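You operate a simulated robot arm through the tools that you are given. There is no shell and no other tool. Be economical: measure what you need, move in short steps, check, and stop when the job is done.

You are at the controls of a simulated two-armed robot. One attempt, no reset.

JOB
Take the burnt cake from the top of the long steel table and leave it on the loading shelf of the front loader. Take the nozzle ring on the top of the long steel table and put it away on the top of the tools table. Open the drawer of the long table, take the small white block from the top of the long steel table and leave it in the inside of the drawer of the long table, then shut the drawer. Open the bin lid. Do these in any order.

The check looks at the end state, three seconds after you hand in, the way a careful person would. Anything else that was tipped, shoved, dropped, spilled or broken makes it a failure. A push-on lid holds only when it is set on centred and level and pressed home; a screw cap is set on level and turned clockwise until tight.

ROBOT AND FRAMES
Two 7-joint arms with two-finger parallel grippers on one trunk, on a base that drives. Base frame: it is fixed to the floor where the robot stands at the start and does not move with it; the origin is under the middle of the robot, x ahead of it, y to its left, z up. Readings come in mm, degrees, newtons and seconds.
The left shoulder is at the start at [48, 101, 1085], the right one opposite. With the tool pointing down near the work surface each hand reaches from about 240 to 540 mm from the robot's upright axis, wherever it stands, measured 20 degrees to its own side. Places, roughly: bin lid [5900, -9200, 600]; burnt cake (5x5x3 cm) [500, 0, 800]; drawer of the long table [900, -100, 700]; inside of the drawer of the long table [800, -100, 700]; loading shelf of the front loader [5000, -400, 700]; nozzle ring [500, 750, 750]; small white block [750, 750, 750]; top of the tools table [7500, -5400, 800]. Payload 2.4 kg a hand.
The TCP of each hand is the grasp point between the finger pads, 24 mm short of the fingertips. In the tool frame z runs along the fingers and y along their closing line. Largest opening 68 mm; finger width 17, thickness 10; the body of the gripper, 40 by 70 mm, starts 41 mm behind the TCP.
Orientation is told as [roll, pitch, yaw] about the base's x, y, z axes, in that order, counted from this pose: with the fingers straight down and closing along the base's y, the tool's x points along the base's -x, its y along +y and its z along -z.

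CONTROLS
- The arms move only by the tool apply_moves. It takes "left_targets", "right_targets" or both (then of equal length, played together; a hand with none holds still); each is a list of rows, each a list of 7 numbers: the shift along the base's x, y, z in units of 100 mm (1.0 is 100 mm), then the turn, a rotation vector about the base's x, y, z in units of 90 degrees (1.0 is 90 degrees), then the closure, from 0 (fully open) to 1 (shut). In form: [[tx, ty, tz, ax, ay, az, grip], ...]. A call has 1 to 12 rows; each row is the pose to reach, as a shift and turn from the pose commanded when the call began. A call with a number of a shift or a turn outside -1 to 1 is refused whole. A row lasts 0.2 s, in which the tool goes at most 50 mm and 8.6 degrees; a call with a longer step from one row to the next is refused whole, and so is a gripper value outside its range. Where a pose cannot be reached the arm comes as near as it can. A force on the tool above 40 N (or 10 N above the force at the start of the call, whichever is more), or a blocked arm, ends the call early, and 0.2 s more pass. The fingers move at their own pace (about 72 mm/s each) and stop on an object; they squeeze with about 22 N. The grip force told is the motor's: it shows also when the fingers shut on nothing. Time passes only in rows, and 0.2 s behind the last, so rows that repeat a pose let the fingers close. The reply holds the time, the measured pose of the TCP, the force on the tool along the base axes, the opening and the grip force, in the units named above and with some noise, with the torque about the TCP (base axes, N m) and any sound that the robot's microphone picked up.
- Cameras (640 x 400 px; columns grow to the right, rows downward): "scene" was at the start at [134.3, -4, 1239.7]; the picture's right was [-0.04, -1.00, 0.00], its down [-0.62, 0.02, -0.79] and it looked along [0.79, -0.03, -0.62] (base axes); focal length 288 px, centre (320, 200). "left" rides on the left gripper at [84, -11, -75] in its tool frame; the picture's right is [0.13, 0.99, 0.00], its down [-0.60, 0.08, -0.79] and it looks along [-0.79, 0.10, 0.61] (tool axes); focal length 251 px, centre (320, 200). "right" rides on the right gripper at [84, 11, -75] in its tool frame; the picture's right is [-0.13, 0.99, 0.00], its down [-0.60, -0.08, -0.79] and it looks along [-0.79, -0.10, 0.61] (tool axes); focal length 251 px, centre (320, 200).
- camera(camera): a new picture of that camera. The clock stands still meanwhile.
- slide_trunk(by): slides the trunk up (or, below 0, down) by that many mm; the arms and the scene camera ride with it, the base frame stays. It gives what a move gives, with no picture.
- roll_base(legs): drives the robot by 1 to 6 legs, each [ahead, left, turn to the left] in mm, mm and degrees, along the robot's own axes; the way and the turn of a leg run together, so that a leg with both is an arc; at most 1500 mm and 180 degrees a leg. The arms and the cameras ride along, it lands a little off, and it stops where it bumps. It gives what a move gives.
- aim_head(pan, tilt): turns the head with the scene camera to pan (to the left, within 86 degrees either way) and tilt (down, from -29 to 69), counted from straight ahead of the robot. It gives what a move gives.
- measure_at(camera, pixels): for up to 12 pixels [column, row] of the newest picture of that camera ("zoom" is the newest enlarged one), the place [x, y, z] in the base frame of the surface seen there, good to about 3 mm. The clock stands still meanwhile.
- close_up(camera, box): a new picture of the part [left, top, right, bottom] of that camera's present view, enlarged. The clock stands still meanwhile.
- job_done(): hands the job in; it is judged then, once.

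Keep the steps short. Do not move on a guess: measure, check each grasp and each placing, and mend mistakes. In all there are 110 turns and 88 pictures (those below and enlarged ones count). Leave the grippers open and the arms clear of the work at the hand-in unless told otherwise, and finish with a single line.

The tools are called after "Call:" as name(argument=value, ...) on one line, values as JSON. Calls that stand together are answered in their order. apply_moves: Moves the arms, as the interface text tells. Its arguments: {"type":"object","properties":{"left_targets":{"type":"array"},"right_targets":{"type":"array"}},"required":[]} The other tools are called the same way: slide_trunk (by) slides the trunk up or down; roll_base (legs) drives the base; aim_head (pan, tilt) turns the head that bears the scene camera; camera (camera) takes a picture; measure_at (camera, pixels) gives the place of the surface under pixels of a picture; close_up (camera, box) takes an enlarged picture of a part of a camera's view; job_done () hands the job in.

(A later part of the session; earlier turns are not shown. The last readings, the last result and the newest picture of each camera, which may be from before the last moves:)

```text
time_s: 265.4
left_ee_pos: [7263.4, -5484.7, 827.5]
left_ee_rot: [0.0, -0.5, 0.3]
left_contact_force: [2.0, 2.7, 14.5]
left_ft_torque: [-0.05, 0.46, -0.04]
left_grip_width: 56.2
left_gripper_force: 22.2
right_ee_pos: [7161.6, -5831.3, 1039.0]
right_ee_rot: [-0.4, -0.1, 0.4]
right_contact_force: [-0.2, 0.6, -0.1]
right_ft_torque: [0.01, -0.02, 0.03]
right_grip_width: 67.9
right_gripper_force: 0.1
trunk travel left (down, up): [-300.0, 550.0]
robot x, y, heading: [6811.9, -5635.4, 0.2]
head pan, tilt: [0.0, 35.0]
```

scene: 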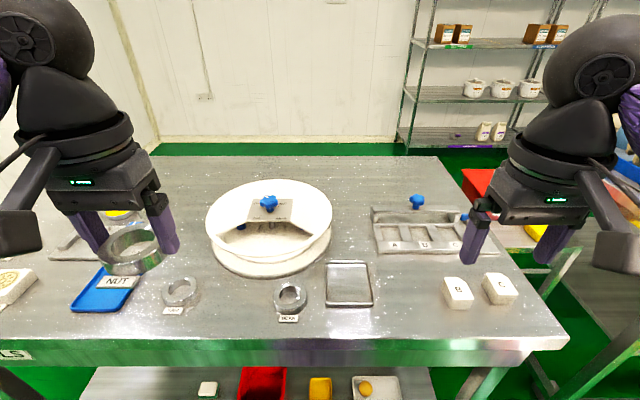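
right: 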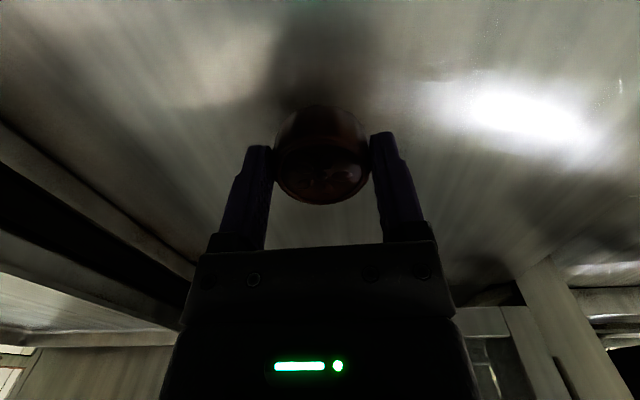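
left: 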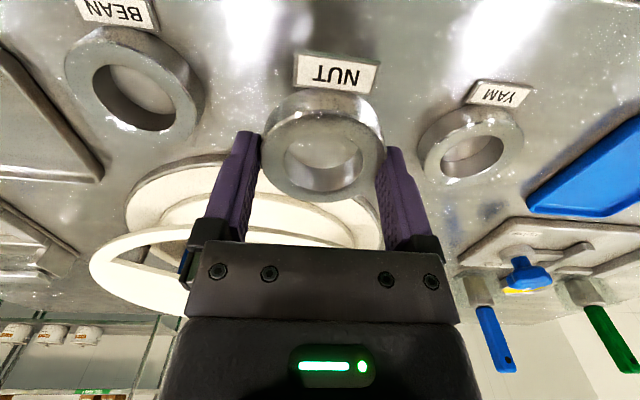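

Ring is down on the table (≈15 N). Ease up 1 mm, release, rise.

Call:
apply_moves(left_targets=[[0, 0, 0.01, 0, 0, 0, 1], [0, 0, 0.01, 0, 0, 0, 0.1], [0, 0, 0.01, 0, 0, 0, 0.0], [0, 0, 0.01, 0, 0, 0, 0.0], [0, 0, 0.2, 0, 0, 0, 0], [0, 0, 0.5, 0, 0, 0, 0], [0, 0, 1.0, 0, 0, 0, 0]])

Call:
apply_moves(left_targets=[[-0.2, 0.1, 0.3, 0, 0, 0, 0], [-0.5, 0.2, 0.6, 0, 0, 0, 0], [-0.8, 0.2, 0.9, 0, 0, 0, 0], [-1.0, 0.2, 1.0, 0, 0, 0, 0]])

Call:
close_up(camera="scene", box=[60, 180, 380, 380])

```text
time_s: 267.0
left_ee_pos: [7263.7, -5487.2, 926.8]
left_ee_rot: [0.1, -0.3, 0.2]
left_contact_force: [0.3, 0.6, -0.1]
left_ft_torque: [-0.04, 0.01, -0.02]
left_grip_width: 68.0
left_gripper_force: 0.1
right_ee_pos: [7163.3, -5831.4, 1038.7]
right_ee_rot: [-0.4, -0.1, 0.3]
right_contact_force: [-0.8, 0.2, -0.1]
right_ft_torque: [-0.02, 0.01, 0.01]
right_grip_width: 68.2
right_gripper_force: 0.1
trunk travel left (down, up): [-300.0, 550.0]
robot x, y, heading: [6810.5, -5638.2, -0.1]
head pan, tilt: [0.0, 35.0]
```

```text
time_s: 268.0
left_ee_pos: [7163.0, -5464.8, 1025.2]
left_ee_rot: [0.2, -0.3, 0.4]
left_contact_force: [-0.3, 0.6, -0.1]
left_ft_torque: [0.0, -0.01, -0.01]
left_grip_width: 67.9
left_gripper_force: 0.0
right_ee_pos: [7161.9, -5830.4, 1038.1]
right_ee_rot: [-0.5, -0.1, 0.3]
right_contact_force: [0.1, -0.8, -0.2]
right_ft_torque: [0.0, 0.02, -0.01]
right_grip_width: 68.0
right_gripper_force: 0.0
trunk travel left (down, up): [-300.0, 550.0]
robot x, y, heading: [6809.1, -5635.8, 0.2]
head pan, tilt: [0.0, 35.0]
```

```text
2.00 times, centred on (220, 280) of scene
```

zoom: 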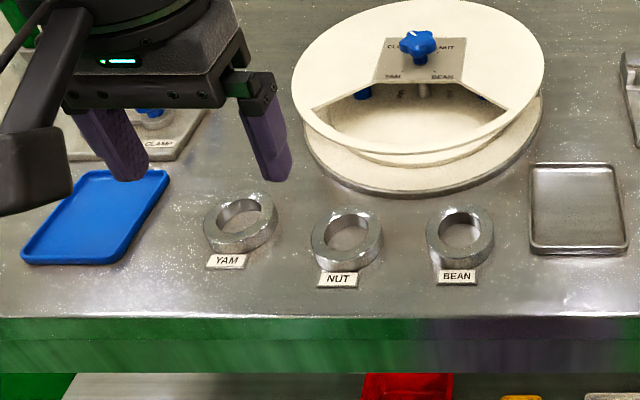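

The ring stands upright-flat between YAM and BEAN, all neighbours untouched. Back away, turn to face −y and look for the bin.

Call:
roll_base(legs=[[-420, 0, 0], [0, 0, -90]])

Call:
aim_head(pan=-5, tilt=15)

Call:
camera(camera="scene")

```text
time_s: 274.4
left_ee_pos: [6562.3, -5989.3, 1024.7]
left_ee_rot: [0.1, -0.5, -89.2]
left_contact_force: [-0.3, 0.3, 0.2]
left_ft_torque: [-0.01, 0.04, -0.01]
left_grip_width: 67.9
left_gripper_force: 0.0
right_ee_pos: [6198.5, -5992.6, 1037.9]
right_ee_rot: [-0.4, -0.1, -89.0]
right_contact_force: [0.3, -0.1, -0.1]
right_ft_torque: [-0.02, 0.0, 0.02]
right_grip_width: 68.2
right_gripper_force: 0.0
trunk travel left (down, up): [-300.0, 550.0]
robot x, y, heading: [6387.1, -5637.7, -89.1]
head pan, tilt: [0.0, 35.0]
```

```text
time_s: 275.2
left_ee_pos: [6562.6, -5989.4, 1025.4]
left_ee_rot: [0.1, -0.4, -89.2]
left_contact_force: [0.1, -0.3, -0.3]
left_ft_torque: [0.02, 0.0, -0.01]
left_grip_width: 68.1
left_gripper_force: 0.0
right_ee_pos: [6197.1, -5991.9, 1039.7]
right_ee_rot: [-0.4, -0.1, -89.0]
right_contact_force: [0.1, 0.2, -0.9]
right_ft_torque: [-0.04, 0.01, -0.03]
right_grip_width: 68.2
right_gripper_force: 0.2
trunk travel left (down, up): [-300.0, 550.0]
robot x, y, heading: [6385.9, -5637.3, -89.5]
head pan, tilt: [-5.0, 15.0]
```

```text
15 pictures are left
```

scene: 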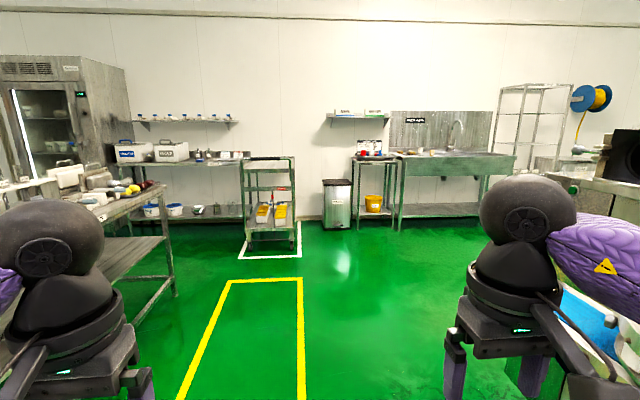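

The bin is at (337,205), steel with a dark lid. Enlarge and measure it and the free floor.

Call:
close_up(camera="scene", box=[290, 150, 410, 240])

Call:
measure_at(camera="scene", pixels=[[325, 181], [349, 182], [337, 190], [337, 225], [295, 240], [360, 170], [375, 200], [520, 170], [565, 290], [245, 235]])

```text
4.44 times, centred on (350, 195) of scene
```

zoom: 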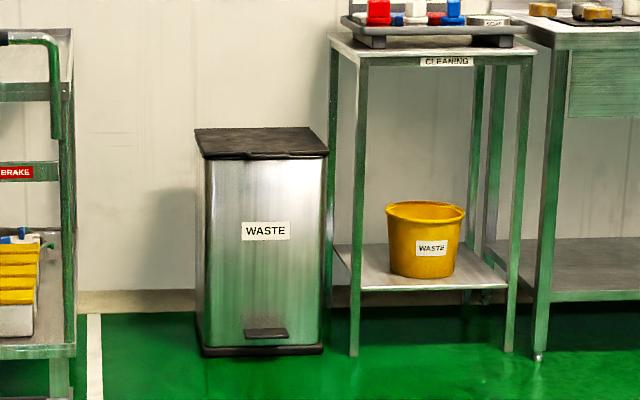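

```text
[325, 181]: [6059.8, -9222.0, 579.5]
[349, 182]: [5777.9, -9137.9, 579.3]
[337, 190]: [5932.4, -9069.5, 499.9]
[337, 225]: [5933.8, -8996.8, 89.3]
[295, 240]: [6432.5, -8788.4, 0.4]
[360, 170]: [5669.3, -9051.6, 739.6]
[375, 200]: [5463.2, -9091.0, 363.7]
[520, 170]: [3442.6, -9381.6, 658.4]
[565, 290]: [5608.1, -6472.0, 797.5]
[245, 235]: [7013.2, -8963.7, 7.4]
```

It's a lidded waste bin (lid z≈580, front y≈−9060, x 5780–6060), with a table on its right and a cart on its left. I'll use the left hand: drive to about (5780, −8500).

Call:
roll_base(legs=[[0, -90, 0], [1300, 0, -0.5], [1080, 0, 0], [0, -520, 0], [500, 0, 0]])

Call:
aim_head(pan=8, tilt=42)

Call:
camera(camera="scene")

```text
time_s: 292.7
left_ee_pos: [6006.7, -8863.2, 1025.1]
left_ee_rot: [0.1, -0.4, -88.7]
left_contact_force: [-0.2, 0.1, 1.6]
left_ft_torque: [0.03, 0.01, -0.01]
left_grip_width: 67.9
left_gripper_force: 0.0
right_ee_pos: [5641.4, -8868.3, 1037.6]
right_ee_rot: [-0.4, 0.0, -88.5]
right_contact_force: [-0.1, -0.5, 0.7]
right_ft_torque: [-0.03, 0.0, 0.01]
right_grip_width: 67.9
right_gripper_force: 0.0
trunk travel left (down, up): [-300.0, 550.0]
robot x, y, heading: [5829.6, -8514.3, -89.0]
head pan, tilt: [-5.0, 15.0]
```

```text
time_s: 293.6
left_ee_pos: [6007.3, -8862.9, 1025.4]
left_ee_rot: [0.0, -0.5, -88.7]
left_contact_force: [0.9, 0.0, 0.7]
left_ft_torque: [0.0, 0.04, 0.01]
left_grip_width: 67.9
left_gripper_force: 0.0
right_ee_pos: [5641.7, -8869.1, 1038.4]
right_ee_rot: [-0.4, -0.1, -88.5]
right_contact_force: [-0.1, 0.4, -0.2]
right_ft_torque: [0.03, 0.01, 0.02]
right_grip_width: 68.0
right_gripper_force: 0.1
trunk travel left (down, up): [-300.0, 550.0]
robot x, y, heading: [5827.9, -8513.1, -88.6]
head pan, tilt: [8.0, 42.0]
```

```text
13 pictures are left
```

scene: 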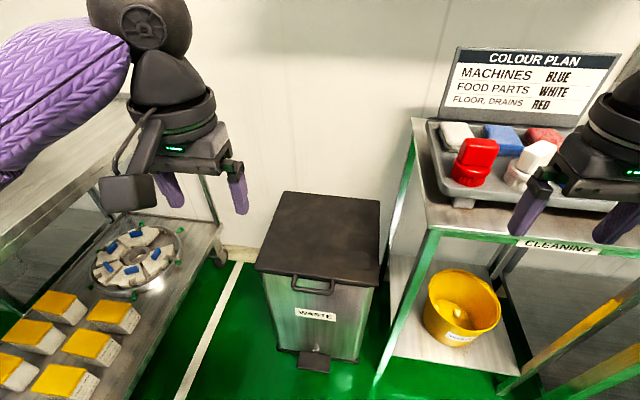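

The lid has a small bar handle at its front (312,288). Enlarge and measure.

Call:
close_up(camera="scene", box=[240, 180, 400, 310])

Call:
measure_at(camera="zoom", pixels=[[70, 355], [550, 395], [180, 60], [555, 95], [220, 418], [290, 440], [360, 425], [290, 385], [290, 420], [290, 200], [80, 375], [360, 400]])

```text
3.08 times, centred on (320, 245) of scene
```

zoom: 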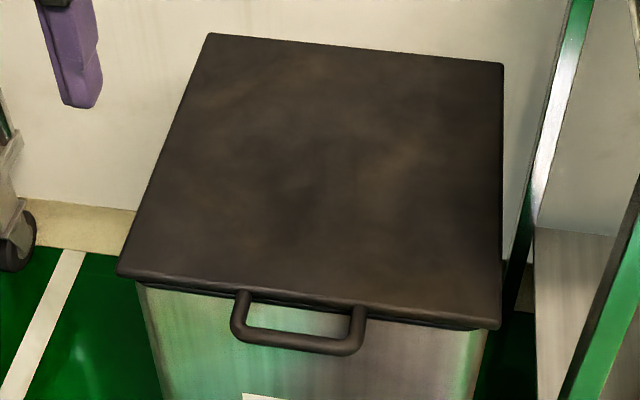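

```text
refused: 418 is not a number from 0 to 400
```

Call:
measure_at(camera="zoom", pixels=[[125, 268], [495, 320], [212, 40], [498, 70], [240, 325], [300, 340], [300, 345], [355, 340], [300, 320], [300, 285], [237, 300], [330, 180]])

```text
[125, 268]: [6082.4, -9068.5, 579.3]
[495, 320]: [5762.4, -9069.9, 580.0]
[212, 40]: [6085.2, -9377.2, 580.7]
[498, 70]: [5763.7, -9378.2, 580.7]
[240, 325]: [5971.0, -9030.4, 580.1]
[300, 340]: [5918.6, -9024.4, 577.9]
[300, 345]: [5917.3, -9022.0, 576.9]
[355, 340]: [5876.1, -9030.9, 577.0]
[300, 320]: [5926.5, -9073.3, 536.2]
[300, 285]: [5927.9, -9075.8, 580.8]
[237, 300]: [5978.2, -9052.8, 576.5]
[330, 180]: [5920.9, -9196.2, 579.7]
```

Lid: z 580, x 5763–6083, hinge side y≈−9378; handle bar at y≈−9026, z≈573, x 5876–5971. Before lowering arms I'll measure the cart and cleaning table for clearance.

Call:
measure_at(camera="scene", pixels=[[215, 230], [220, 262], [60, 200], [15, 310], [120, 150], [35, 215], [425, 235], [470, 205], [410, 130], [200, 205], [30, 330], [300, 60]])

```text
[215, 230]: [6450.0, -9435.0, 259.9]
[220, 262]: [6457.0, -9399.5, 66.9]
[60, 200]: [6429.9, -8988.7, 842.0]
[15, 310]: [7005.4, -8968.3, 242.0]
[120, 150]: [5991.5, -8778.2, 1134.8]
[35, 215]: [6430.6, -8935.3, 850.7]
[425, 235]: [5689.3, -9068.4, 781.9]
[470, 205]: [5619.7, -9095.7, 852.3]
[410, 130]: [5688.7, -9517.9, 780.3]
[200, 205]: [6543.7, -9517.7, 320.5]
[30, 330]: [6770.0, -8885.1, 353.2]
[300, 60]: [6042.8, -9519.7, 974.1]
```

Cart edge x≥6430 and cleaning table x≤5690 leave room. First raise/retract the right hand while turning the left hand −90° so its fingers close along y.

Call:
apply_moves(left_targets=[[0, 0, 0, 0, 0, -0.091, 0], [0, 0, 0, 0, 0, -0.182, 0], [0, 0, 0, 0, 0, -0.273, 0], [0, 0, 0, 0, 0, -0.364, 0], [0, 0, 0, 0, 0, -0.455, 0], [0, 0, 0, 0, 0, -0.545, 0.2], [0, 0, 0, 0, 0, -0.636, 0.4], [0, 0, 0, 0, 0, -0.727, 0.4], [0, 0, 0, 0, 0, -0.818, 0.4], [0, 0, 0, 0, 0, -0.909, 0.4], [0, 0, 0, 0, 0, -1.0, 0.4]], right_targets=[[0, 0.1, 0.1, 0, 0, 0, 0], [0, 0.2, 0.2, 0, 0, 0, 0], [0, 0.3, 0.3, 0, 0, 0, 0], [0, 0.4, 0.4, 0, 0, 0, 0], [0, 0.5, 0.5, 0, 0, 0, 0], [0, 0.6, 0.6, 0, 0, 0, 0], [0, 0.7, 0.7, 0, 0, 0, 0], [0, 0.7, 0.8, 0, 0, 0, 0], [0, 0.7, 0.9, 0, 0, 0, 0], [0, 0.7, 1.0, 0, 0, 0, 0], [0, 0.7, 1.0, 0, 0, 0, 0]])

Call:
apply_moves(left_targets=[[0, 0, 0, -0.085, 0, 0, 0.4], [0, 0, 0, -0.17, 0, 0, 0.4], [0, 0, 0, -0.255, 0, 0, 0.4], [0, 0, 0, -0.333, 0, 0, 0.4], [0, 0, 0, -0.333, 0, 0, 0.4]])

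```text
time_s: 295.2
left_ee_pos: [6005.1, -8863.8, 1025.9]
left_ee_rot: [-0.1, -1.1, -142.6]
left_contact_force: [-2.3, 0.2, -1.4]
left_ft_torque: [-0.09, -0.09, 0.13]
left_grip_width: 41.0
left_gripper_force: 0.0
right_ee_pos: [5641.3, -8803.1, 1106.3]
right_ee_rot: [-0.4, -0.2, -88.5]
right_contact_force: [0.2, 0.0, 0.0]
right_ft_torque: [0.01, 0.01, 0.01]
right_grip_width: 68.4
right_gripper_force: 0.1
trunk travel left (down, up): [-300.0, 550.0]
robot x, y, heading: [5827.6, -8513.4, -88.8]
head pan, tilt: [8.0, 42.0]
stopped in row 7 (left hand): the force on the tool passed its limit at 84 N (the readings are from after the stop); the commanded pose is now the measured one
```

```text
time_s: 296.4
left_ee_pos: [6006.4, -8863.1, 1026.8]
left_ee_rot: [24.7, -18.6, -146.9]
left_contact_force: [0.1, -0.4, 0.4]
left_ft_torque: [-0.01, -0.01, -0.03]
left_grip_width: 40.8
left_gripper_force: 0.0
right_ee_pos: [5641.0, -8802.8, 1105.6]
right_ee_rot: [-0.3, -0.2, -88.6]
right_contact_force: [0.0, 0.4, 0.2]
right_ft_torque: [0.02, 0.0, 0.03]
right_grip_width: 68.0
right_gripper_force: 0.2
trunk travel left (down, up): [-300.0, 550.0]
robot x, y, heading: [5825.3, -8512.8, -88.9]
head pan, tilt: [8.0, 42.0]
```

Something stopped the turn with a force spike. Look at the scene before going on.

Call:
aim_head(pan=30, tilt=35)

Call:
camera(camera="scene")

```text
time_s: 297.3
left_ee_pos: [6005.0, -8863.3, 1026.0]
left_ee_rot: [24.7, -18.5, -146.9]
left_contact_force: [0.3, -0.3, 0.1]
left_ft_torque: [-0.04, 0.0, -0.05]
left_grip_width: 40.9
left_gripper_force: 0.1
right_ee_pos: [5642.1, -8802.7, 1106.9]
right_ee_rot: [-0.4, -0.1, -88.5]
right_contact_force: [0.1, 0.6, -0.3]
right_ft_torque: [-0.01, 0.02, -0.02]
right_grip_width: 68.0
right_gripper_force: 0.0
trunk travel left (down, up): [-300.0, 550.0]
robot x, y, heading: [5830.6, -8516.0, -88.8]
head pan, tilt: [30.0, 35.0]
```

```text
11 pictures are left
```

scene: 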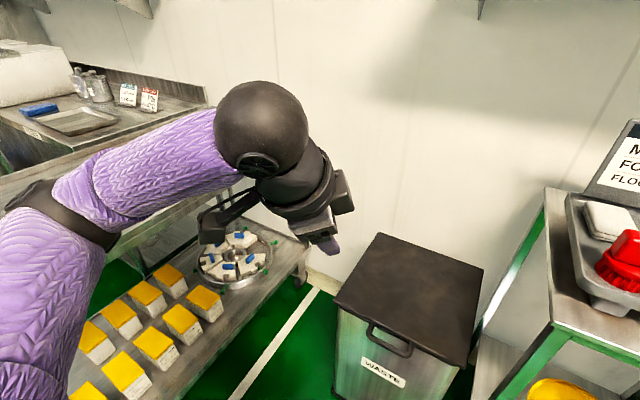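

Nothing looks touched; it was likely my own forearm. As with the drawer, tilt first to 60°, then finish turning about the finger axis.

Call:
apply_moves(left_targets=[[0, -0.15, 0, -0.085, 0, 0, 0.4], [0, -0.3, 0, -0.17, 0, 0, 0.4], [0, -0.45, 0, -0.255, 0, 0, 0.4], [0, -0.6, 0, -0.333, 0, 0, 0.4], [0, -0.6, 0, -0.333, 0, 0, 0.4]])

Call:
apply_moves(left_targets=[[0, 0, 0, 0, -0.069, -0.04, 0.4], [0, 0, 0, 0, -0.138, -0.08, 0.4], [0, 0, 0, 0, -0.207, -0.12, 0.4], [0, 0, 0, 0, -0.276, -0.16, 0.4], [0, 0, 0, 0, -0.346, -0.2, 0.4], [0, 0, 0, 0, -0.346, -0.2, 0.4]])

```text
time_s: 298.5
left_ee_pos: [6005.4, -8924.3, 1025.5]
left_ee_rot: [54.3, -32.2, -160.0]
left_contact_force: [0.9, -0.1, 0.3]
left_ft_torque: [0.03, -0.03, -0.01]
left_grip_width: 40.9
left_gripper_force: 0.1
right_ee_pos: [5641.5, -8802.9, 1105.4]
right_ee_rot: [-0.4, -0.2, -88.6]
right_contact_force: [0.0, -0.3, 0.1]
right_ft_torque: [0.01, 0.0, 0.0]
right_grip_width: 68.0
right_gripper_force: 0.1
trunk travel left (down, up): [-300.0, 550.0]
robot x, y, heading: [5825.4, -8514.3, -88.5]
head pan, tilt: [30.0, 35.0]
```

```text
time_s: 299.9
left_ee_pos: [6004.2, -8925.1, 1025.9]
left_ee_rot: [59.9, -1.5, 179.8]
left_contact_force: [0.6, 1.3, 0.2]
left_ft_torque: [-0.03, -0.02, 0.02]
left_grip_width: 40.6
left_gripper_force: 0.0
right_ee_pos: [5640.8, -8801.4, 1105.5]
right_ee_rot: [-0.3, -0.2, -88.4]
right_contact_force: [0.8, -0.9, 0.2]
right_ft_torque: [-0.04, 0.0, -0.02]
right_grip_width: 68.3
right_gripper_force: 0.0
trunk travel left (down, up): [-300.0, 550.0]
robot x, y, heading: [5829.1, -8510.8, -88.5]
head pan, tilt: [30.0, 35.0]
```

Pose matches the drawer grasp. Now shift right 80 mm and lower the trunk 300 mm.

Call:
roll_base(legs=[[0, -80, -1]])

Call:
slide_trunk(by=-300)

```text
time_s: 300.9
left_ee_pos: [5916.3, -8928.8, 1024.4]
left_ee_rot: [59.9, -1.6, 179.0]
left_contact_force: [0.5, 0.3, 0.5]
left_ft_torque: [0.0, -0.01, 0.01]
left_grip_width: 41.0
left_gripper_force: 0.0
right_ee_pos: [5555.9, -8800.5, 1105.7]
right_ee_rot: [-0.3, -0.2, -89.4]
right_contact_force: [-0.3, 0.7, -0.1]
right_ft_torque: [-0.01, 0.02, 0.01]
right_grip_width: 68.0
right_gripper_force: 0.0
trunk travel left (down, up): [-300.0, 550.0]
robot x, y, heading: [5747.5, -8513.5, -89.7]
head pan, tilt: [30.0, 35.0]
```

```text
time_s: 303.9
left_ee_pos: [5917.7, -8949.4, 674.4]
left_ee_rot: [51.7, -1.9, 179.2]
left_contact_force: [0.0, 0.0, 0.1]
left_ft_torque: [-0.01, 0.0, 0.02]
left_grip_width: 40.8
left_gripper_force: 0.1
right_ee_pos: [5554.6, -8799.5, 807.1]
right_ee_rot: [-0.3, -0.1, -89.4]
right_contact_force: [0.2, 0.2, -0.3]
right_ft_torque: [0.02, 0.03, -0.03]
right_grip_width: 67.9
right_gripper_force: 0.0
trunk travel left (down, up): [0.0, 849.0]
robot x, y, heading: [5745.3, -8513.4, -89.9]
head pan, tilt: [30.0, 35.0]
```

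The left hand ended lower and tilted than expected—maybe the arm touched something. Look.

Call:
aim_head(pan=30, tilt=45)

Call:
camera(camera="scene")

```text
time_s: 304.7
left_ee_pos: [5916.8, -8951.4, 676.7]
left_ee_rot: [51.6, -1.8, 179.2]
left_contact_force: [-0.1, 0.3, -0.1]
left_ft_torque: [-0.01, 0.01, -0.02]
left_grip_width: 40.7
left_gripper_force: 0.1
right_ee_pos: [5555.1, -8800.8, 805.6]
right_ee_rot: [-0.4, -0.2, -89.5]
right_contact_force: [-0.4, 0.8, 0.1]
right_ft_torque: [-0.01, -0.01, -0.03]
right_grip_width: 68.0
right_gripper_force: 0.1
trunk travel left (down, up): [0.0, 849.0]
robot x, y, heading: [5743.7, -8513.5, -89.6]
head pan, tilt: [30.0, 45.0]
```

```text
10 pictures are left
```

scene: 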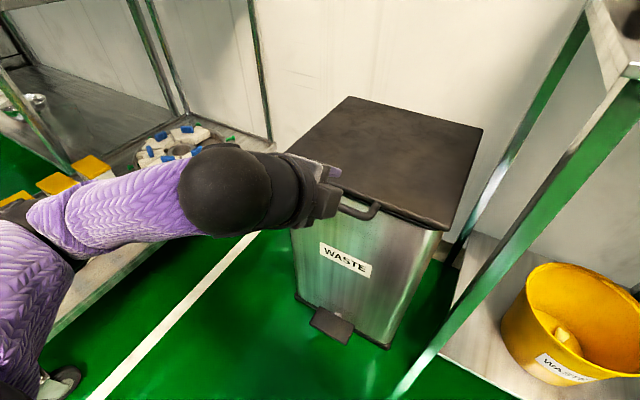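

Measure the elbow and the cart parts near it.

Call:
measure_at(camera="scene", pixels=[[30, 205], [60, 215], [15, 300], [95, 165], [55, 182], [60, 320], [120, 255], [20, 195], [355, 208], [370, 205], [230, 190], [60, 380]])

```text
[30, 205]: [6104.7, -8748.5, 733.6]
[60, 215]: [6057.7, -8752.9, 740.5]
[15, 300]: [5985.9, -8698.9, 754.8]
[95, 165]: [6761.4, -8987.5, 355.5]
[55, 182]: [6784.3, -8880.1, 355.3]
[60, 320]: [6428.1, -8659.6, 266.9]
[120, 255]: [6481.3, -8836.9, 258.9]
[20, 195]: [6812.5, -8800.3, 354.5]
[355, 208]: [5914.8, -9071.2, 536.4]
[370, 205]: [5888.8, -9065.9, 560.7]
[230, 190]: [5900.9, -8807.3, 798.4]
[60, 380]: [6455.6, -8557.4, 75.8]
```

No contact with the cart. Check whether the commanded pose is restored by a hold command.

Call:
apply_moves(left_targets=[[0, 0, 0, 0, 0, 0, 0.4], [0, 0, 0, 0, 0, 0, 0.4], [0, 0, 0, 0, 0, 0, 0.4]])

```text
time_s: 305.5
left_ee_pos: [5917.9, -8950.5, 674.8]
left_ee_rot: [51.5, -2.0, 179.3]
left_contact_force: [0.8, 1.4, -0.8]
left_ft_torque: [0.0, -0.01, 0.0]
left_grip_width: 40.9
left_gripper_force: 0.1
right_ee_pos: [5556.0, -8800.2, 806.0]
right_ee_rot: [-0.3, -0.2, -89.4]
right_contact_force: [0.0, 0.4, 0.3]
right_ft_torque: [-0.01, -0.01, 0.01]
right_grip_width: 67.9
right_gripper_force: 0.2
trunk travel left (down, up): [0.0, 849.0]
robot x, y, heading: [5750.7, -8517.4, -89.6]
head pan, tilt: [30.0, 45.0]
```

The hand is steady at 51.6° tilt, which is fine. Approach to just before the bar.

Call:
apply_moves(left_targets=[[0, -0.1, -0.25, 0, 0, 0, 0.53], [0, -0.2, -0.5, 0, 0, 0, 0.53], [0.05, -0.33, -0.69, 0, 0, 0, 0.53], [0.05, -0.33, -0.69, 0, 0, 0, 0.53]])

Call:
camera(camera="left")

```text
time_s: 306.5
left_ee_pos: [5924.1, -8980.6, 605.7]
left_ee_rot: [51.5, -2.0, 179.2]
left_contact_force: [-0.6, 0.4, 0.0]
left_ft_torque: [0.01, 0.02, 0.0]
left_grip_width: 31.5
left_gripper_force: 0.2
right_ee_pos: [5555.7, -8800.5, 805.8]
right_ee_rot: [-0.4, -0.2, -89.4]
right_contact_force: [-0.7, -0.6, 0.2]
right_ft_torque: [-0.02, -0.01, 0.04]
right_grip_width: 67.6
right_gripper_force: 0.1
trunk travel left (down, up): [0.0, 849.0]
robot x, y, heading: [5748.7, -8514.5, -89.4]
head pan, tilt: [30.0, 45.0]
```

```text
9 pictures are left
```

left: 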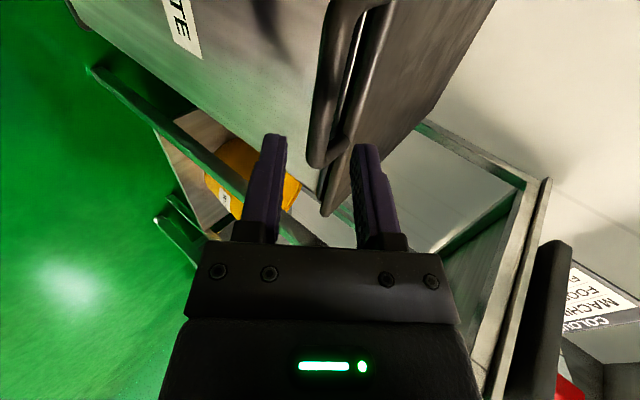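

The bar lies between the fingers. Verify its place from this view.

Call:
measure_at(camera="left", pixels=[[322, 100], [330, 60], [326, 140], [350, 80], [372, 60]])

```text
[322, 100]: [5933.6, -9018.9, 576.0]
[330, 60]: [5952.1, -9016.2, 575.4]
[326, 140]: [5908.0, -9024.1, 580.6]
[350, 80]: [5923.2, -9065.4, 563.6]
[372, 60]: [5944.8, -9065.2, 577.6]
```

Consistent. Advance ~47 mm along the fingers and close on the bar.

Call:
apply_moves(left_targets=[[0, -0.19, -0.15, 0, 0, 0, 0.53], [0, -0.38, -0.3, 0, 0, 0, 0.53], [0, -0.38, -0.3, 0, 0, 0, 0.8], [0, -0.38, -0.3, 0, 0, 0, 1], [0, -0.38, -0.3, 0, 0, 0, 1]])

```text
time_s: 307.7
left_ee_pos: [5923.6, -9020.3, 576.7]
left_ee_rot: [51.7, -1.7, 179.2]
left_contact_force: [0.9, -7.8, 4.2]
left_ft_torque: [-0.07, -0.31, -0.24]
left_grip_width: 14.2
left_gripper_force: 22.3
right_ee_pos: [5555.8, -8802.1, 806.4]
right_ee_rot: [-0.5, -0.2, -89.5]
right_contact_force: [0.6, -0.3, -0.4]
right_ft_torque: [0.01, -0.01, -0.02]
right_grip_width: 67.9
right_gripper_force: 0.1
trunk travel left (down, up): [0.0, 849.0]
robot x, y, heading: [5746.8, -8516.1, -89.8]
head pan, tilt: [30.0, 45.0]
```

Bar gripped (14 mm). Lift the lid along its arc about the rear hinge (y≈−9378): first ~16°.

Call:
apply_moves(left_targets=[[0, 0, 0.1, 0, 0, 0, 1], [0, -0.02, 0.28, 0, 0, 0, 1], [0, -0.04, 0.46, 0, 0, 0, 1], [0, -0.07, 0.65, 0, 0, 0, 1], [0, -0.1, 0.82, 0, 0, 0, 1], [0, -0.14, 0.98, 0, 0, 0, 1]])

```text
time_s: 309.1
left_ee_pos: [5922.4, -9034.4, 675.5]
left_ee_rot: [51.7, -1.8, 179.2]
left_contact_force: [9.3, 1.7, 1.2]
left_ft_torque: [0.04, -0.49, 0.01]
left_grip_width: 13.9
left_gripper_force: 21.5
right_ee_pos: [5555.7, -8801.0, 807.0]
right_ee_rot: [-0.4, -0.2, -89.4]
right_contact_force: [-0.5, 0.1, 0.2]
right_ft_torque: [0.01, 0.01, -0.05]
right_grip_width: 68.0
right_gripper_force: 0.2
trunk travel left (down, up): [0.0, 849.0]
robot x, y, heading: [5746.2, -8511.4, -89.7]
head pan, tilt: [30.0, 45.0]
```

Smooth, little force. Continue to ~33°.

Call:
apply_moves(left_targets=[[0, -0.056, 0.18, 0, 0, 0, 1], [0, -0.12, 0.354, 0, 0, 0, 1], [0, -0.196, 0.526, 0, 0, 0, 1], [0, -0.28, 0.694, 0, 0, 0, 1], [0, -0.37, 0.857, 0, 0, 0, 1], [0, -0.44, 0.96, 0, 0, 0, 1]])

```text
time_s: 310.5
left_ee_pos: [5922.2, -9079.4, 771.7]
left_ee_rot: [51.7, -1.9, 179.2]
left_contact_force: [5.9, 7.6, 3.5]
left_ft_torque: [0.06, -0.12, -0.38]
left_grip_width: 13.6
left_gripper_force: 22.5
right_ee_pos: [5555.3, -8800.3, 806.5]
right_ee_rot: [-0.4, -0.2, -89.3]
right_contact_force: [-0.5, 0.0, 0.4]
right_ft_torque: [-0.02, -0.01, 0.02]
right_grip_width: 67.9
right_gripper_force: 0.0
trunk travel left (down, up): [0.0, 849.0]
robot x, y, heading: [5745.6, -8513.4, -89.5]
head pan, tilt: [30.0, 45.0]
```

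Continue to ~51°.

Call:
apply_moves(left_targets=[[0, -0.1, 0.154, 0, 0, 0, 1], [0, -0.215, 0.303, 0, 0, 0, 1], [0, -0.335, 0.445, 0, 0, 0, 1], [0, -0.465, 0.581, 0, 0, 0, 1], [0, -0.6, 0.71, 0, 0, 0, 1], [0, -0.745, 0.83, 0, 0, 0, 1]])

```text
time_s: 311.9
left_ee_pos: [5922.5, -9152.9, 855.0]
left_ee_rot: [51.7, -1.9, 179.3]
left_contact_force: [2.0, 6.4, 4.8]
left_ft_torque: [0.05, -0.07, -0.39]
left_grip_width: 13.9
left_gripper_force: 22.3
right_ee_pos: [5555.0, -8799.5, 805.2]
right_ee_rot: [-0.3, -0.2, -89.4]
right_contact_force: [0.4, 0.9, -1.6]
right_ft_torque: [-0.04, 0.01, 0.01]
right_grip_width: 68.0
right_gripper_force: 0.1
trunk travel left (down, up): [0.0, 849.0]
robot x, y, heading: [5745.4, -8515.4, -89.8]
head pan, tilt: [30.0, 45.0]
```

Continue toward ~66°, as far as the arm reaches.

Call:
apply_moves(left_targets=[[0, -0.15, 0.119, 0, 0, 0, 1], [0, -0.305, 0.228, 0, 0, 0, 1], [0, -0.46, 0.33, 0, 0, 0, 1], [0, -0.62, 0.42, 0, 0, 0, 1], [0, -0.79, 0.5, 0, 0, 0, 1]])

Call:
camera(camera="scene")

```text
time_s: 313.1
left_ee_pos: [5922.1, -9175.9, 871.7]
left_ee_rot: [51.7, -1.8, 179.2]
left_contact_force: [2.6, 4.5, 5.5]
left_ft_torque: [-0.07, -0.51, 0.07]
left_grip_width: 13.7
left_gripper_force: 21.8
left hand out of reach, approached as far as the arm can: row 2, 3, 4, 5
right_ee_pos: [5555.2, -8800.4, 805.5]
right_ee_rot: [-0.4, -0.2, -89.4]
right_contact_force: [0.1, -0.8, -0.1]
right_ft_torque: [-0.02, 0.02, 0.02]
right_grip_width: 67.9
right_gripper_force: 0.0
trunk travel left (down, up): [0.0, 849.0]
robot x, y, heading: [5750.2, -8514.6, -89.7]
head pan, tilt: [30.0, 45.0]
```

```text
8 pictures are left
```

scene: 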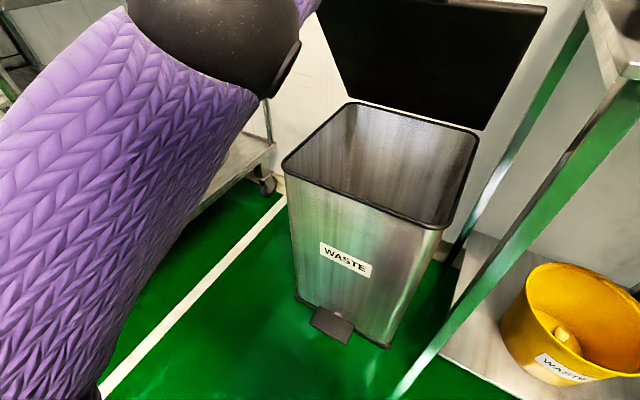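

The lid is at ~55° and the arm is at full stretch. I'll loosen the fingers so the bar can slide while resting on the lower finger, then creep base forward and trunk up alternately.

Call:
apply_moves(left_targets=[[0, 0, 0, 0, 0, 0, 0.7], [0, 0, 0, 0, 0, 0, 0.55], [0, 0, 0, 0, 0, 0, 0.55]])

Call:
roll_base(legs=[[30, 0, 0]])

Call:
slide_trunk(by=25)

Call:
camera(camera="left")

```text
time_s: 313.9
left_ee_pos: [5922.4, -9176.5, 871.9]
left_ee_rot: [51.6, -1.9, 179.1]
left_contact_force: [0.0, 0.4, -0.8]
left_ft_torque: [0.04, 0.0, 0.0]
left_grip_width: 31.2
left_gripper_force: 0.8
right_ee_pos: [5553.9, -8800.1, 805.7]
right_ee_rot: [-0.4, 0.0, -89.4]
right_contact_force: [0.9, 0.0, 0.3]
right_ft_torque: [-0.02, 0.0, -0.02]
right_grip_width: 67.8
right_gripper_force: 0.1
trunk travel left (down, up): [0.0, 849.0]
robot x, y, heading: [5745.9, -8513.2, -89.3]
head pan, tilt: [30.0, 45.0]
```

```text
time_s: 314.7
left_ee_pos: [5922.9, -9203.3, 877.4]
left_ee_rot: [52.2, -1.9, 179.2]
left_contact_force: [2.2, 21.7, 28.9]
left_ft_torque: [0.46, -0.22, 0.15]
left_grip_width: 22.8
left_gripper_force: 0.1
right_ee_pos: [5556.1, -8827.7, 808.1]
right_ee_rot: [-0.4, -0.5, -89.3]
right_contact_force: [-0.7, -0.3, -0.1]
right_ft_torque: [0.01, -0.03, -0.02]
right_grip_width: 68.3
right_gripper_force: 0.3
trunk travel left (down, up): [0.0, 849.0]
robot x, y, heading: [5746.6, -8543.0, -89.9]
head pan, tilt: [30.0, 45.0]
```

```text
time_s: 315.4
left_ee_pos: [5922.5, -9196.9, 912.6]
left_ee_rot: [53.3, -1.8, 179.2]
left_contact_force: [-0.6, 0.8, -0.2]
left_ft_torque: [0.03, -0.02, -0.02]
left_grip_width: 30.8
left_gripper_force: 0.4
right_ee_pos: [5556.7, -8830.1, 830.5]
right_ee_rot: [-0.5, -0.1, -89.4]
right_contact_force: [0.0, -0.4, 0.4]
right_ft_torque: [0.01, 0.0, 0.0]
right_grip_width: 67.8
right_gripper_force: 0.1
trunk travel left (down, up): [-25.0, 824.0]
robot x, y, heading: [5747.1, -8545.9, -89.6]
head pan, tilt: [30.0, 45.0]
```

```text
7 pictures are left
```

left: 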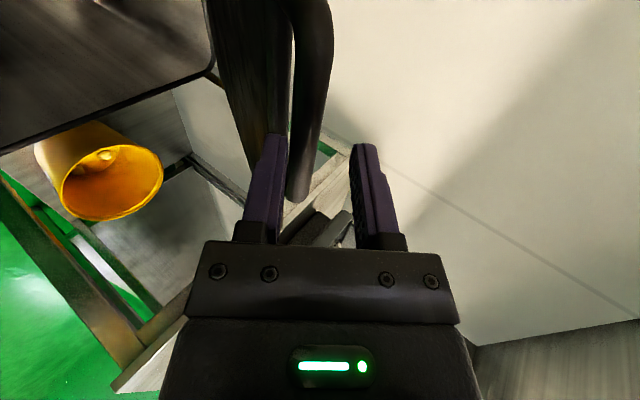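

Forces are zero with loose fingers: the lid holds by itself at ~57°. I'll withdraw the hand, move the base 75 mm forward, and push the lid's inner face further open with closed fingers.

Call:
apply_moves(left_targets=[[0, 0.2, 0.16, 0, 0, 0, 0.5], [0, 0.4, 0.32, 0, 0, 0, 0.5], [0, 0.7, 0.32, 0, 0, 0, 0.6], [0, 1.0, 0.2, 0, 0, 0, 0.8], [0, 1.0, 0, 0, 0, 0, 1], [0, 1.0, -0.3, 0, 0, 0, 1], [0, 1.0, -0.6, 0, 0, 0, 1], [0, 1.0, -0.9, 0, 0, 0, 1], [0, 1.0, -1.0, 0, 0, 0, 1]])

Call:
camera(camera="scene")

```text
time_s: 317.4
left_ee_pos: [5924.3, -9098.0, 811.9]
left_ee_rot: [53.4, -1.8, 179.3]
left_contact_force: [-0.1, -0.5, 0.1]
left_ft_torque: [0.0, 0.02, 0.02]
left_grip_width: 0.3
left_gripper_force: 22.2
right_ee_pos: [5556.7, -8831.1, 831.4]
right_ee_rot: [-0.4, -0.2, -89.4]
right_contact_force: [0.2, -0.3, 0.4]
right_ft_torque: [0.03, -0.01, -0.01]
right_grip_width: 68.1
right_gripper_force: 0.2
trunk travel left (down, up): [-25.0, 824.0]
robot x, y, heading: [5749.2, -8543.6, -90.0]
head pan, tilt: [30.0, 45.0]
```

```text
6 pictures are left
```

scene: 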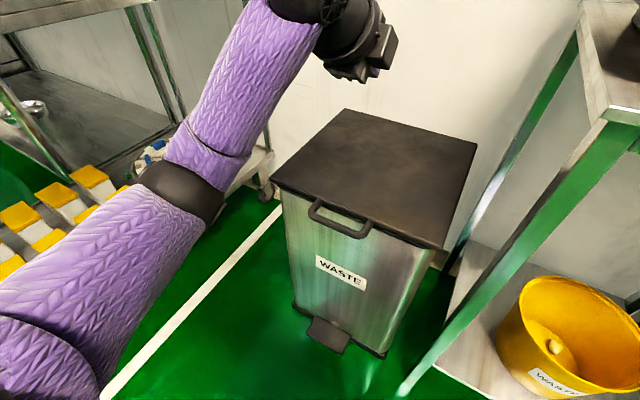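

The lid fell shut once I let go, so it must be carried past vertical in one go. I'll reposition: base 36 mm forward, bring the opened hand back in front of the bar, and re-measure the bar.

Call:
roll_base(legs=[[36, 0, 0]])

Call:
apply_moves(left_targets=[[0, 0.4, 0, 0, 0, 0, 1], [0, 0.8, -0.1, 0, 0, 0, 0.8], [0, 1.0, -0.4, 0, 0, 0, 0.53], [0, 1.0, -0.6, 0, 0, 0, 0.53]])

Call:
apply_moves(left_targets=[[0, 0.4, -0.2, 0, 0, 0, 0.53], [0, 0.56, -0.5, 0, 0, 0, 0.53], [0, 0.56, -0.8, 0, 0, 0, 0.53], [0, 0.56, -1.0, 0, 0, 0, 0.53], [0, 0.56, -1.0, 0, 0, 0, 0.53]])

Call:
camera(camera="left")

Call:
measure_at(camera="left", pixels=[[295, 80], [305, 100], [315, 120], [325, 100], [285, 60], [335, 80], [345, 60], [275, 80], [300, 140], [320, 60], [310, 40], [350, 110]])

```text
time_s: 318.3
left_ee_pos: [5923.6, -9132.9, 812.9]
left_ee_rot: [53.4, -1.9, 179.2]
left_contact_force: [0.1, 0.9, -0.6]
left_ft_torque: [0.01, 0.02, 0.02]
left_grip_width: 0.0
left_gripper_force: 22.3
right_ee_pos: [5557.0, -8867.1, 830.0]
right_ee_rot: [-0.4, -0.2, -89.5]
right_contact_force: [-0.1, -0.4, -0.1]
right_ft_torque: [0.02, 0.03, -0.02]
right_grip_width: 68.0
right_gripper_force: 0.0
trunk travel left (down, up): [-25.0, 824.0]
robot x, y, heading: [5750.0, -8579.0, -89.7]
head pan, tilt: [30.0, 45.0]
```

```text
time_s: 319.3
left_ee_pos: [5924.0, -9032.4, 750.8]
left_ee_rot: [53.4, -1.8, 179.0]
left_contact_force: [0.2, 0.3, -0.2]
left_ft_torque: [-0.01, -0.02, -0.04]
left_grip_width: 32.1
left_gripper_force: 0.0
right_ee_pos: [5556.5, -8866.2, 830.7]
right_ee_rot: [-0.4, -0.2, -89.5]
right_contact_force: [0.0, 0.4, -1.1]
right_ft_torque: [0.0, 0.01, 0.02]
right_grip_width: 67.9
right_gripper_force: 0.1
trunk travel left (down, up): [-25.0, 824.0]
robot x, y, heading: [5750.0, -8580.1, -89.6]
head pan, tilt: [30.0, 45.0]
```

```text
time_s: 320.5
left_ee_pos: [5922.6, -9000.9, 644.1]
left_ee_rot: [53.3, -1.7, 179.1]
left_contact_force: [0.3, 0.7, -0.5]
left_ft_torque: [0.01, 0.03, 0.01]
left_grip_width: 31.9
left_gripper_force: 0.0
left hand out of reach, approached as far as the arm can: row 1, 2, 3, 4, 5
right_ee_pos: [5556.2, -8866.6, 829.7]
right_ee_rot: [-0.4, -0.3, -89.5]
right_contact_force: [-0.3, 0.7, -0.4]
right_ft_torque: [-0.03, 0.02, 0.03]
right_grip_width: 67.8
right_gripper_force: 0.1
trunk travel left (down, up): [-25.0, 824.0]
robot x, y, heading: [5747.9, -8579.8, -89.7]
head pan, tilt: [30.0, 45.0]
```

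```text
5 pictures are left
```

left: 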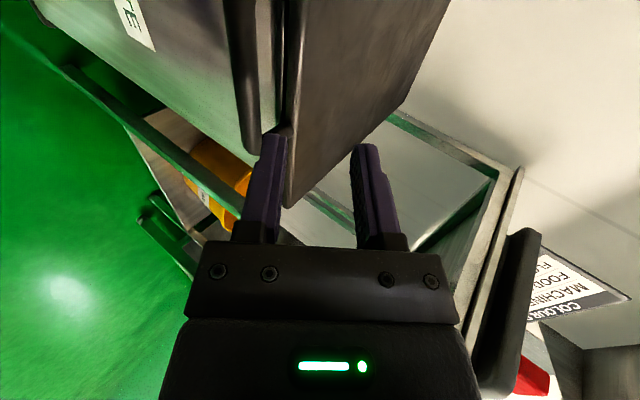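

```text
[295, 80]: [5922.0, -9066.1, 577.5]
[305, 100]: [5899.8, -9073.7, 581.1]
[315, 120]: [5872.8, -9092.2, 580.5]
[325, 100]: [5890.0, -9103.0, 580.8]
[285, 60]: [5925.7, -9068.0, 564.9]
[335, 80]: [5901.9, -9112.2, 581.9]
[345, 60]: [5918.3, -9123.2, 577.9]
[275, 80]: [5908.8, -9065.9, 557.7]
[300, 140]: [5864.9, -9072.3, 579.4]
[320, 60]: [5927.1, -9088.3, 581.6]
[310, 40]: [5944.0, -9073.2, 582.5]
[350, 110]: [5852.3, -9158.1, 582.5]
```

The bin hasn't moved. The hand is too close to my body here; back the base 35 mm, then approach the bar, close and lift the first 15°.

Call:
roll_base(legs=[[-35, 0, 0]])

Call:
apply_moves(left_targets=[[0, -0.05, -0.18, 0, 0, 0, 0.53], [0, -0.1, -0.35, 0, 0, 0, 0.53], [0, -0.3, -0.49, 0, 0, 0, 0.53], [0, -0.48, -0.63, 0, 0, 0, 0.53], [0, -0.48, -0.63, 0, 0, 0, 0.53], [0, -0.48, -0.63, 0, 0, 0, 1], [0, -0.48, -0.63, 0, 0, 0, 1], [0, -0.48, -0.63, 0, 0, 0, 1]])

Call:
apply_moves(left_targets=[[0, 0, 0.1, 0, 0, 0, 1], [0, -0.02, 0.28, 0, 0, 0, 1], [0, -0.04, 0.46, 0, 0, 0, 1], [0, -0.065, 0.65, 0, 0, 0, 1], [0, -0.095, 0.82, 0, 0, 0, 1], [0, -0.125, 0.945, 0, 0, 0, 1]])

```text
time_s: 321.3
left_ee_pos: [5923.9, -8966.0, 645.2]
left_ee_rot: [53.3, -1.8, 179.1]
left_contact_force: [0.1, -0.9, 0.8]
left_ft_torque: [0.0, -0.01, 0.02]
left_grip_width: 32.3
left_gripper_force: 0.0
right_ee_pos: [5555.2, -8831.6, 830.5]
right_ee_rot: [-0.4, -0.3, -89.5]
right_contact_force: [0.6, 0.0, 0.2]
right_ft_torque: [0.0, 0.02, 0.01]
right_grip_width: 67.9
right_gripper_force: 0.0
trunk travel left (down, up): [-25.0, 824.0]
robot x, y, heading: [5748.5, -8542.9, -89.8]
head pan, tilt: [30.0, 45.0]
```

```text
time_s: 323.1
left_ee_pos: [5923.1, -9014.8, 580.7]
left_ee_rot: [53.4, -1.9, 179.1]
left_contact_force: [-1.4, -0.3, -0.7]
left_ft_torque: [0.06, -0.18, -0.29]
left_grip_width: 13.7
left_gripper_force: 21.7
right_ee_pos: [5555.8, -8831.9, 830.0]
right_ee_rot: [-0.4, -0.2, -89.5]
right_contact_force: [-0.9, 0.6, 0.2]
right_ft_torque: [0.0, -0.01, 0.0]
right_grip_width: 68.0
right_gripper_force: 0.0
trunk travel left (down, up): [-25.0, 824.0]
robot x, y, heading: [5748.7, -8543.6, -89.6]
head pan, tilt: [30.0, 45.0]
```

```text
time_s: 324.5
left_ee_pos: [5922.8, -9027.7, 675.3]
left_ee_rot: [53.4, -1.8, 179.1]
left_contact_force: [0.4, -1.3, 0.8]
left_ft_torque: [-0.04, -0.38, -0.05]
left_grip_width: 13.6
left_gripper_force: 22.1
right_ee_pos: [5555.6, -8832.1, 830.3]
right_ee_rot: [-0.3, -0.1, -89.5]
right_contact_force: [-0.3, 0.6, -0.6]
right_ft_torque: [0.0, 0.0, 0.01]
right_grip_width: 68.1
right_gripper_force: 0.1
trunk travel left (down, up): [-25.0, 824.0]
robot x, y, heading: [5747.4, -8540.3, -89.8]
head pan, tilt: [30.0, 45.0]
```

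Gripped and rising with almost no force. Continue along the arc to ~56° while levelling the hand for more reach.

Call:
apply_moves(left_targets=[[0, -0.042, 0.184, -0.0122, 0, 0, 1], [0, -0.104, 0.357, -0.0244, 0, 0, 1], [0, -0.176, 0.526, -0.0367, 0, 0, 1], [0, -0.256, 0.691, -0.049, 0, 0, 1], [0, -0.344, 0.851, -0.061, 0, 0, 1], [0, -0.425, 0.98, -0.0733, 0, 0, 1]])

Call:
apply_moves(left_targets=[[0, -0.103, 0.151, -0.0167, 0, 0, 1], [0, -0.214, 0.295, -0.0333, 0, 0, 1], [0, -0.334, 0.432, -0.05, 0, 0, 1], [0, -0.46, 0.564, -0.0667, 0, 0, 1], [0, -0.594, 0.689, -0.0833, 0, 0, 1], [0, -0.733, 0.806, -0.1, 0, 0, 1], [0, -0.879, 0.916, -0.1167, 0, 0, 1], [0, -0.98, 0.983, -0.1333, 0, 0, 1]])

```text
time_s: 325.9
left_ee_pos: [5923.8, -9071.0, 773.2]
left_ee_rot: [60.0, -1.7, 179.0]
left_contact_force: [7.2, 3.3, 0.7]
left_ft_torque: [0.06, -0.44, 0.11]
left_grip_width: 13.8
left_gripper_force: 22.1
right_ee_pos: [5557.4, -8831.0, 830.1]
right_ee_rot: [-0.5, -0.2, -89.5]
right_contact_force: [-0.1, 0.3, 0.1]
right_ft_torque: [0.03, 0.02, -0.01]
right_grip_width: 68.0
right_gripper_force: 0.0
trunk travel left (down, up): [-25.0, 824.0]
robot x, y, heading: [5745.6, -8548.1, -89.5]
head pan, tilt: [30.0, 45.0]
```

```text
time_s: 327.7
left_ee_pos: [5922.6, -9166.6, 874.6]
left_ee_rot: [72.1, -1.5, 178.5]
left_contact_force: [0.0, 6.1, 5.6]
left_ft_torque: [0.02, -0.18, -0.38]
left_grip_width: 13.5
left_gripper_force: 21.8
right_ee_pos: [5555.0, -8831.7, 830.9]
right_ee_rot: [-0.5, -0.2, -89.5]
right_contact_force: [-0.2, 0.5, 0.7]
right_ft_torque: [0.01, -0.01, 0.0]
right_grip_width: 68.0
right_gripper_force: 0.1
trunk travel left (down, up): [-25.0, 824.0]
robot x, y, heading: [5745.4, -8543.0, -89.5]
head pan, tilt: [30.0, 45.0]
```

At ~56°, all smooth. Continue to ~73°.

Call:
apply_moves(left_targets=[[0, -0.155, 0.09, -0.022, 0, 0, 1], [0, -0.315, 0.175, -0.044, 0, 0, 1], [0, -0.481, 0.25, -0.067, 0, 0, 1], [0, -0.65, 0.32, -0.089, 0, 0, 1], [0, -0.823, 0.38, -0.111, 0, 0, 1], [0, -0.97, 0.42, -0.133, 0, 0, 1]])

```text
time_s: 329.1
left_ee_pos: [5923.0, -9255.8, 916.6]
left_ee_rot: [84.9, -1.0, 178.3]
left_contact_force: [6.2, 14.1, 34.2]
left_ft_torque: [-0.28, -0.34, 0.12]
left_grip_width: 13.9
left_gripper_force: 21.7
left hand out of reach, approached as far as the arm can: row 6
right_ee_pos: [5555.9, -8828.1, 832.2]
right_ee_rot: [-0.3, -0.5, -89.3]
right_contact_force: [0.0, -0.2, 0.5]
right_ft_torque: [0.02, 0.01, 0.0]
right_grip_width: 67.9
right_gripper_force: 0.0
trunk travel left (down, up): [-25.0, 824.0]
robot x, y, heading: [5747.1, -8544.7, -89.7]
head pan, tilt: [30.0, 45.0]
```

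Lid ≈73°. From here the arc is nearly horizontal, so creep the base forward with small trunk lifts.

Call:
slide_trunk(by=8)

Call:
roll_base(legs=[[40, 0, 0]])

Call:
slide_trunk(by=5)

Call:
roll_base(legs=[[40, 0, 0]])

```text
time_s: 329.7
left_ee_pos: [5922.4, -9258.3, 916.8]
left_ee_rot: [84.0, -1.1, 178.4]
left_contact_force: [3.4, 7.3, 18.6]
left_ft_torque: [-0.04, -0.23, -0.19]
left_grip_width: 13.8
left_gripper_force: 22.0
right_ee_pos: [5555.5, -8829.2, 839.8]
right_ee_rot: [-0.4, -0.3, -89.6]
right_contact_force: [0.1, 0.3, -0.4]
right_ft_torque: [0.0, -0.04, -0.04]
right_grip_width: 68.0
right_gripper_force: 0.0
trunk travel left (down, up): [-33.0, 816.0]
robot x, y, heading: [5743.5, -8546.6, -89.6]
head pan, tilt: [30.0, 45.0]
```

```text
time_s: 330.6
left_ee_pos: [5922.5, -9282.9, 926.2]
left_ee_rot: [85.4, -1.1, 178.1]
left_contact_force: [-0.9, 3.7, 10.8]
left_ft_torque: [-0.12, -0.3, -0.02]
left_grip_width: 14.0
left_gripper_force: 22.2
right_ee_pos: [5555.4, -8856.9, 839.1]
right_ee_rot: [-0.4, -0.2, -89.4]
right_contact_force: [0.7, 0.9, 0.1]
right_ft_torque: [-0.02, 0.02, 0.03]
right_grip_width: 67.8
right_gripper_force: 0.0
trunk travel left (down, up): [-33.0, 816.0]
robot x, y, heading: [5750.0, -8570.9, -89.6]
head pan, tilt: [30.0, 45.0]
stopped in leg 1: the force on the tool passed its limit at 44 N (the readings are from after the stop); the commanded pose is now the measured one
```

```text
time_s: 331.1
left_ee_pos: [5920.9, -9284.6, 925.7]
left_ee_rot: [84.8, -1.0, 178.3]
left_contact_force: [0.8, 0.7, -1.7]
left_ft_torque: [0.02, -0.26, -0.35]
left_grip_width: 13.6
left_gripper_force: 22.2
right_ee_pos: [5555.7, -8856.8, 842.8]
right_ee_rot: [-0.4, -0.2, -89.4]
right_contact_force: [-0.5, 0.0, -0.4]
right_ft_torque: [-0.02, -0.02, -0.06]
right_grip_width: 68.0
right_gripper_force: 0.1
trunk travel left (down, up): [-38.0, 812.0]
robot x, y, heading: [5747.3, -8567.5, -89.7]
head pan, tilt: [30.0, 45.0]
```

```text
time_s: 332.0
left_ee_pos: [5922.6, -9320.0, 935.7]
left_ee_rot: [85.8, -0.9, 178.2]
left_contact_force: [3.0, 8.1, 37.1]
left_ft_torque: [-0.09, -0.21, -0.18]
left_grip_width: 13.6
left_gripper_force: 21.6
right_ee_pos: [5556.3, -8894.0, 845.3]
right_ee_rot: [-0.3, -0.6, -89.4]
right_contact_force: [0.4, -0.1, -0.3]
right_ft_torque: [0.02, -0.03, -0.01]
right_grip_width: 68.0
right_gripper_force: 0.1
trunk travel left (down, up): [-38.0, 812.0]
robot x, y, heading: [5742.8, -8611.1, -89.6]
head pan, tilt: [30.0, 45.0]
5 turns are left
```

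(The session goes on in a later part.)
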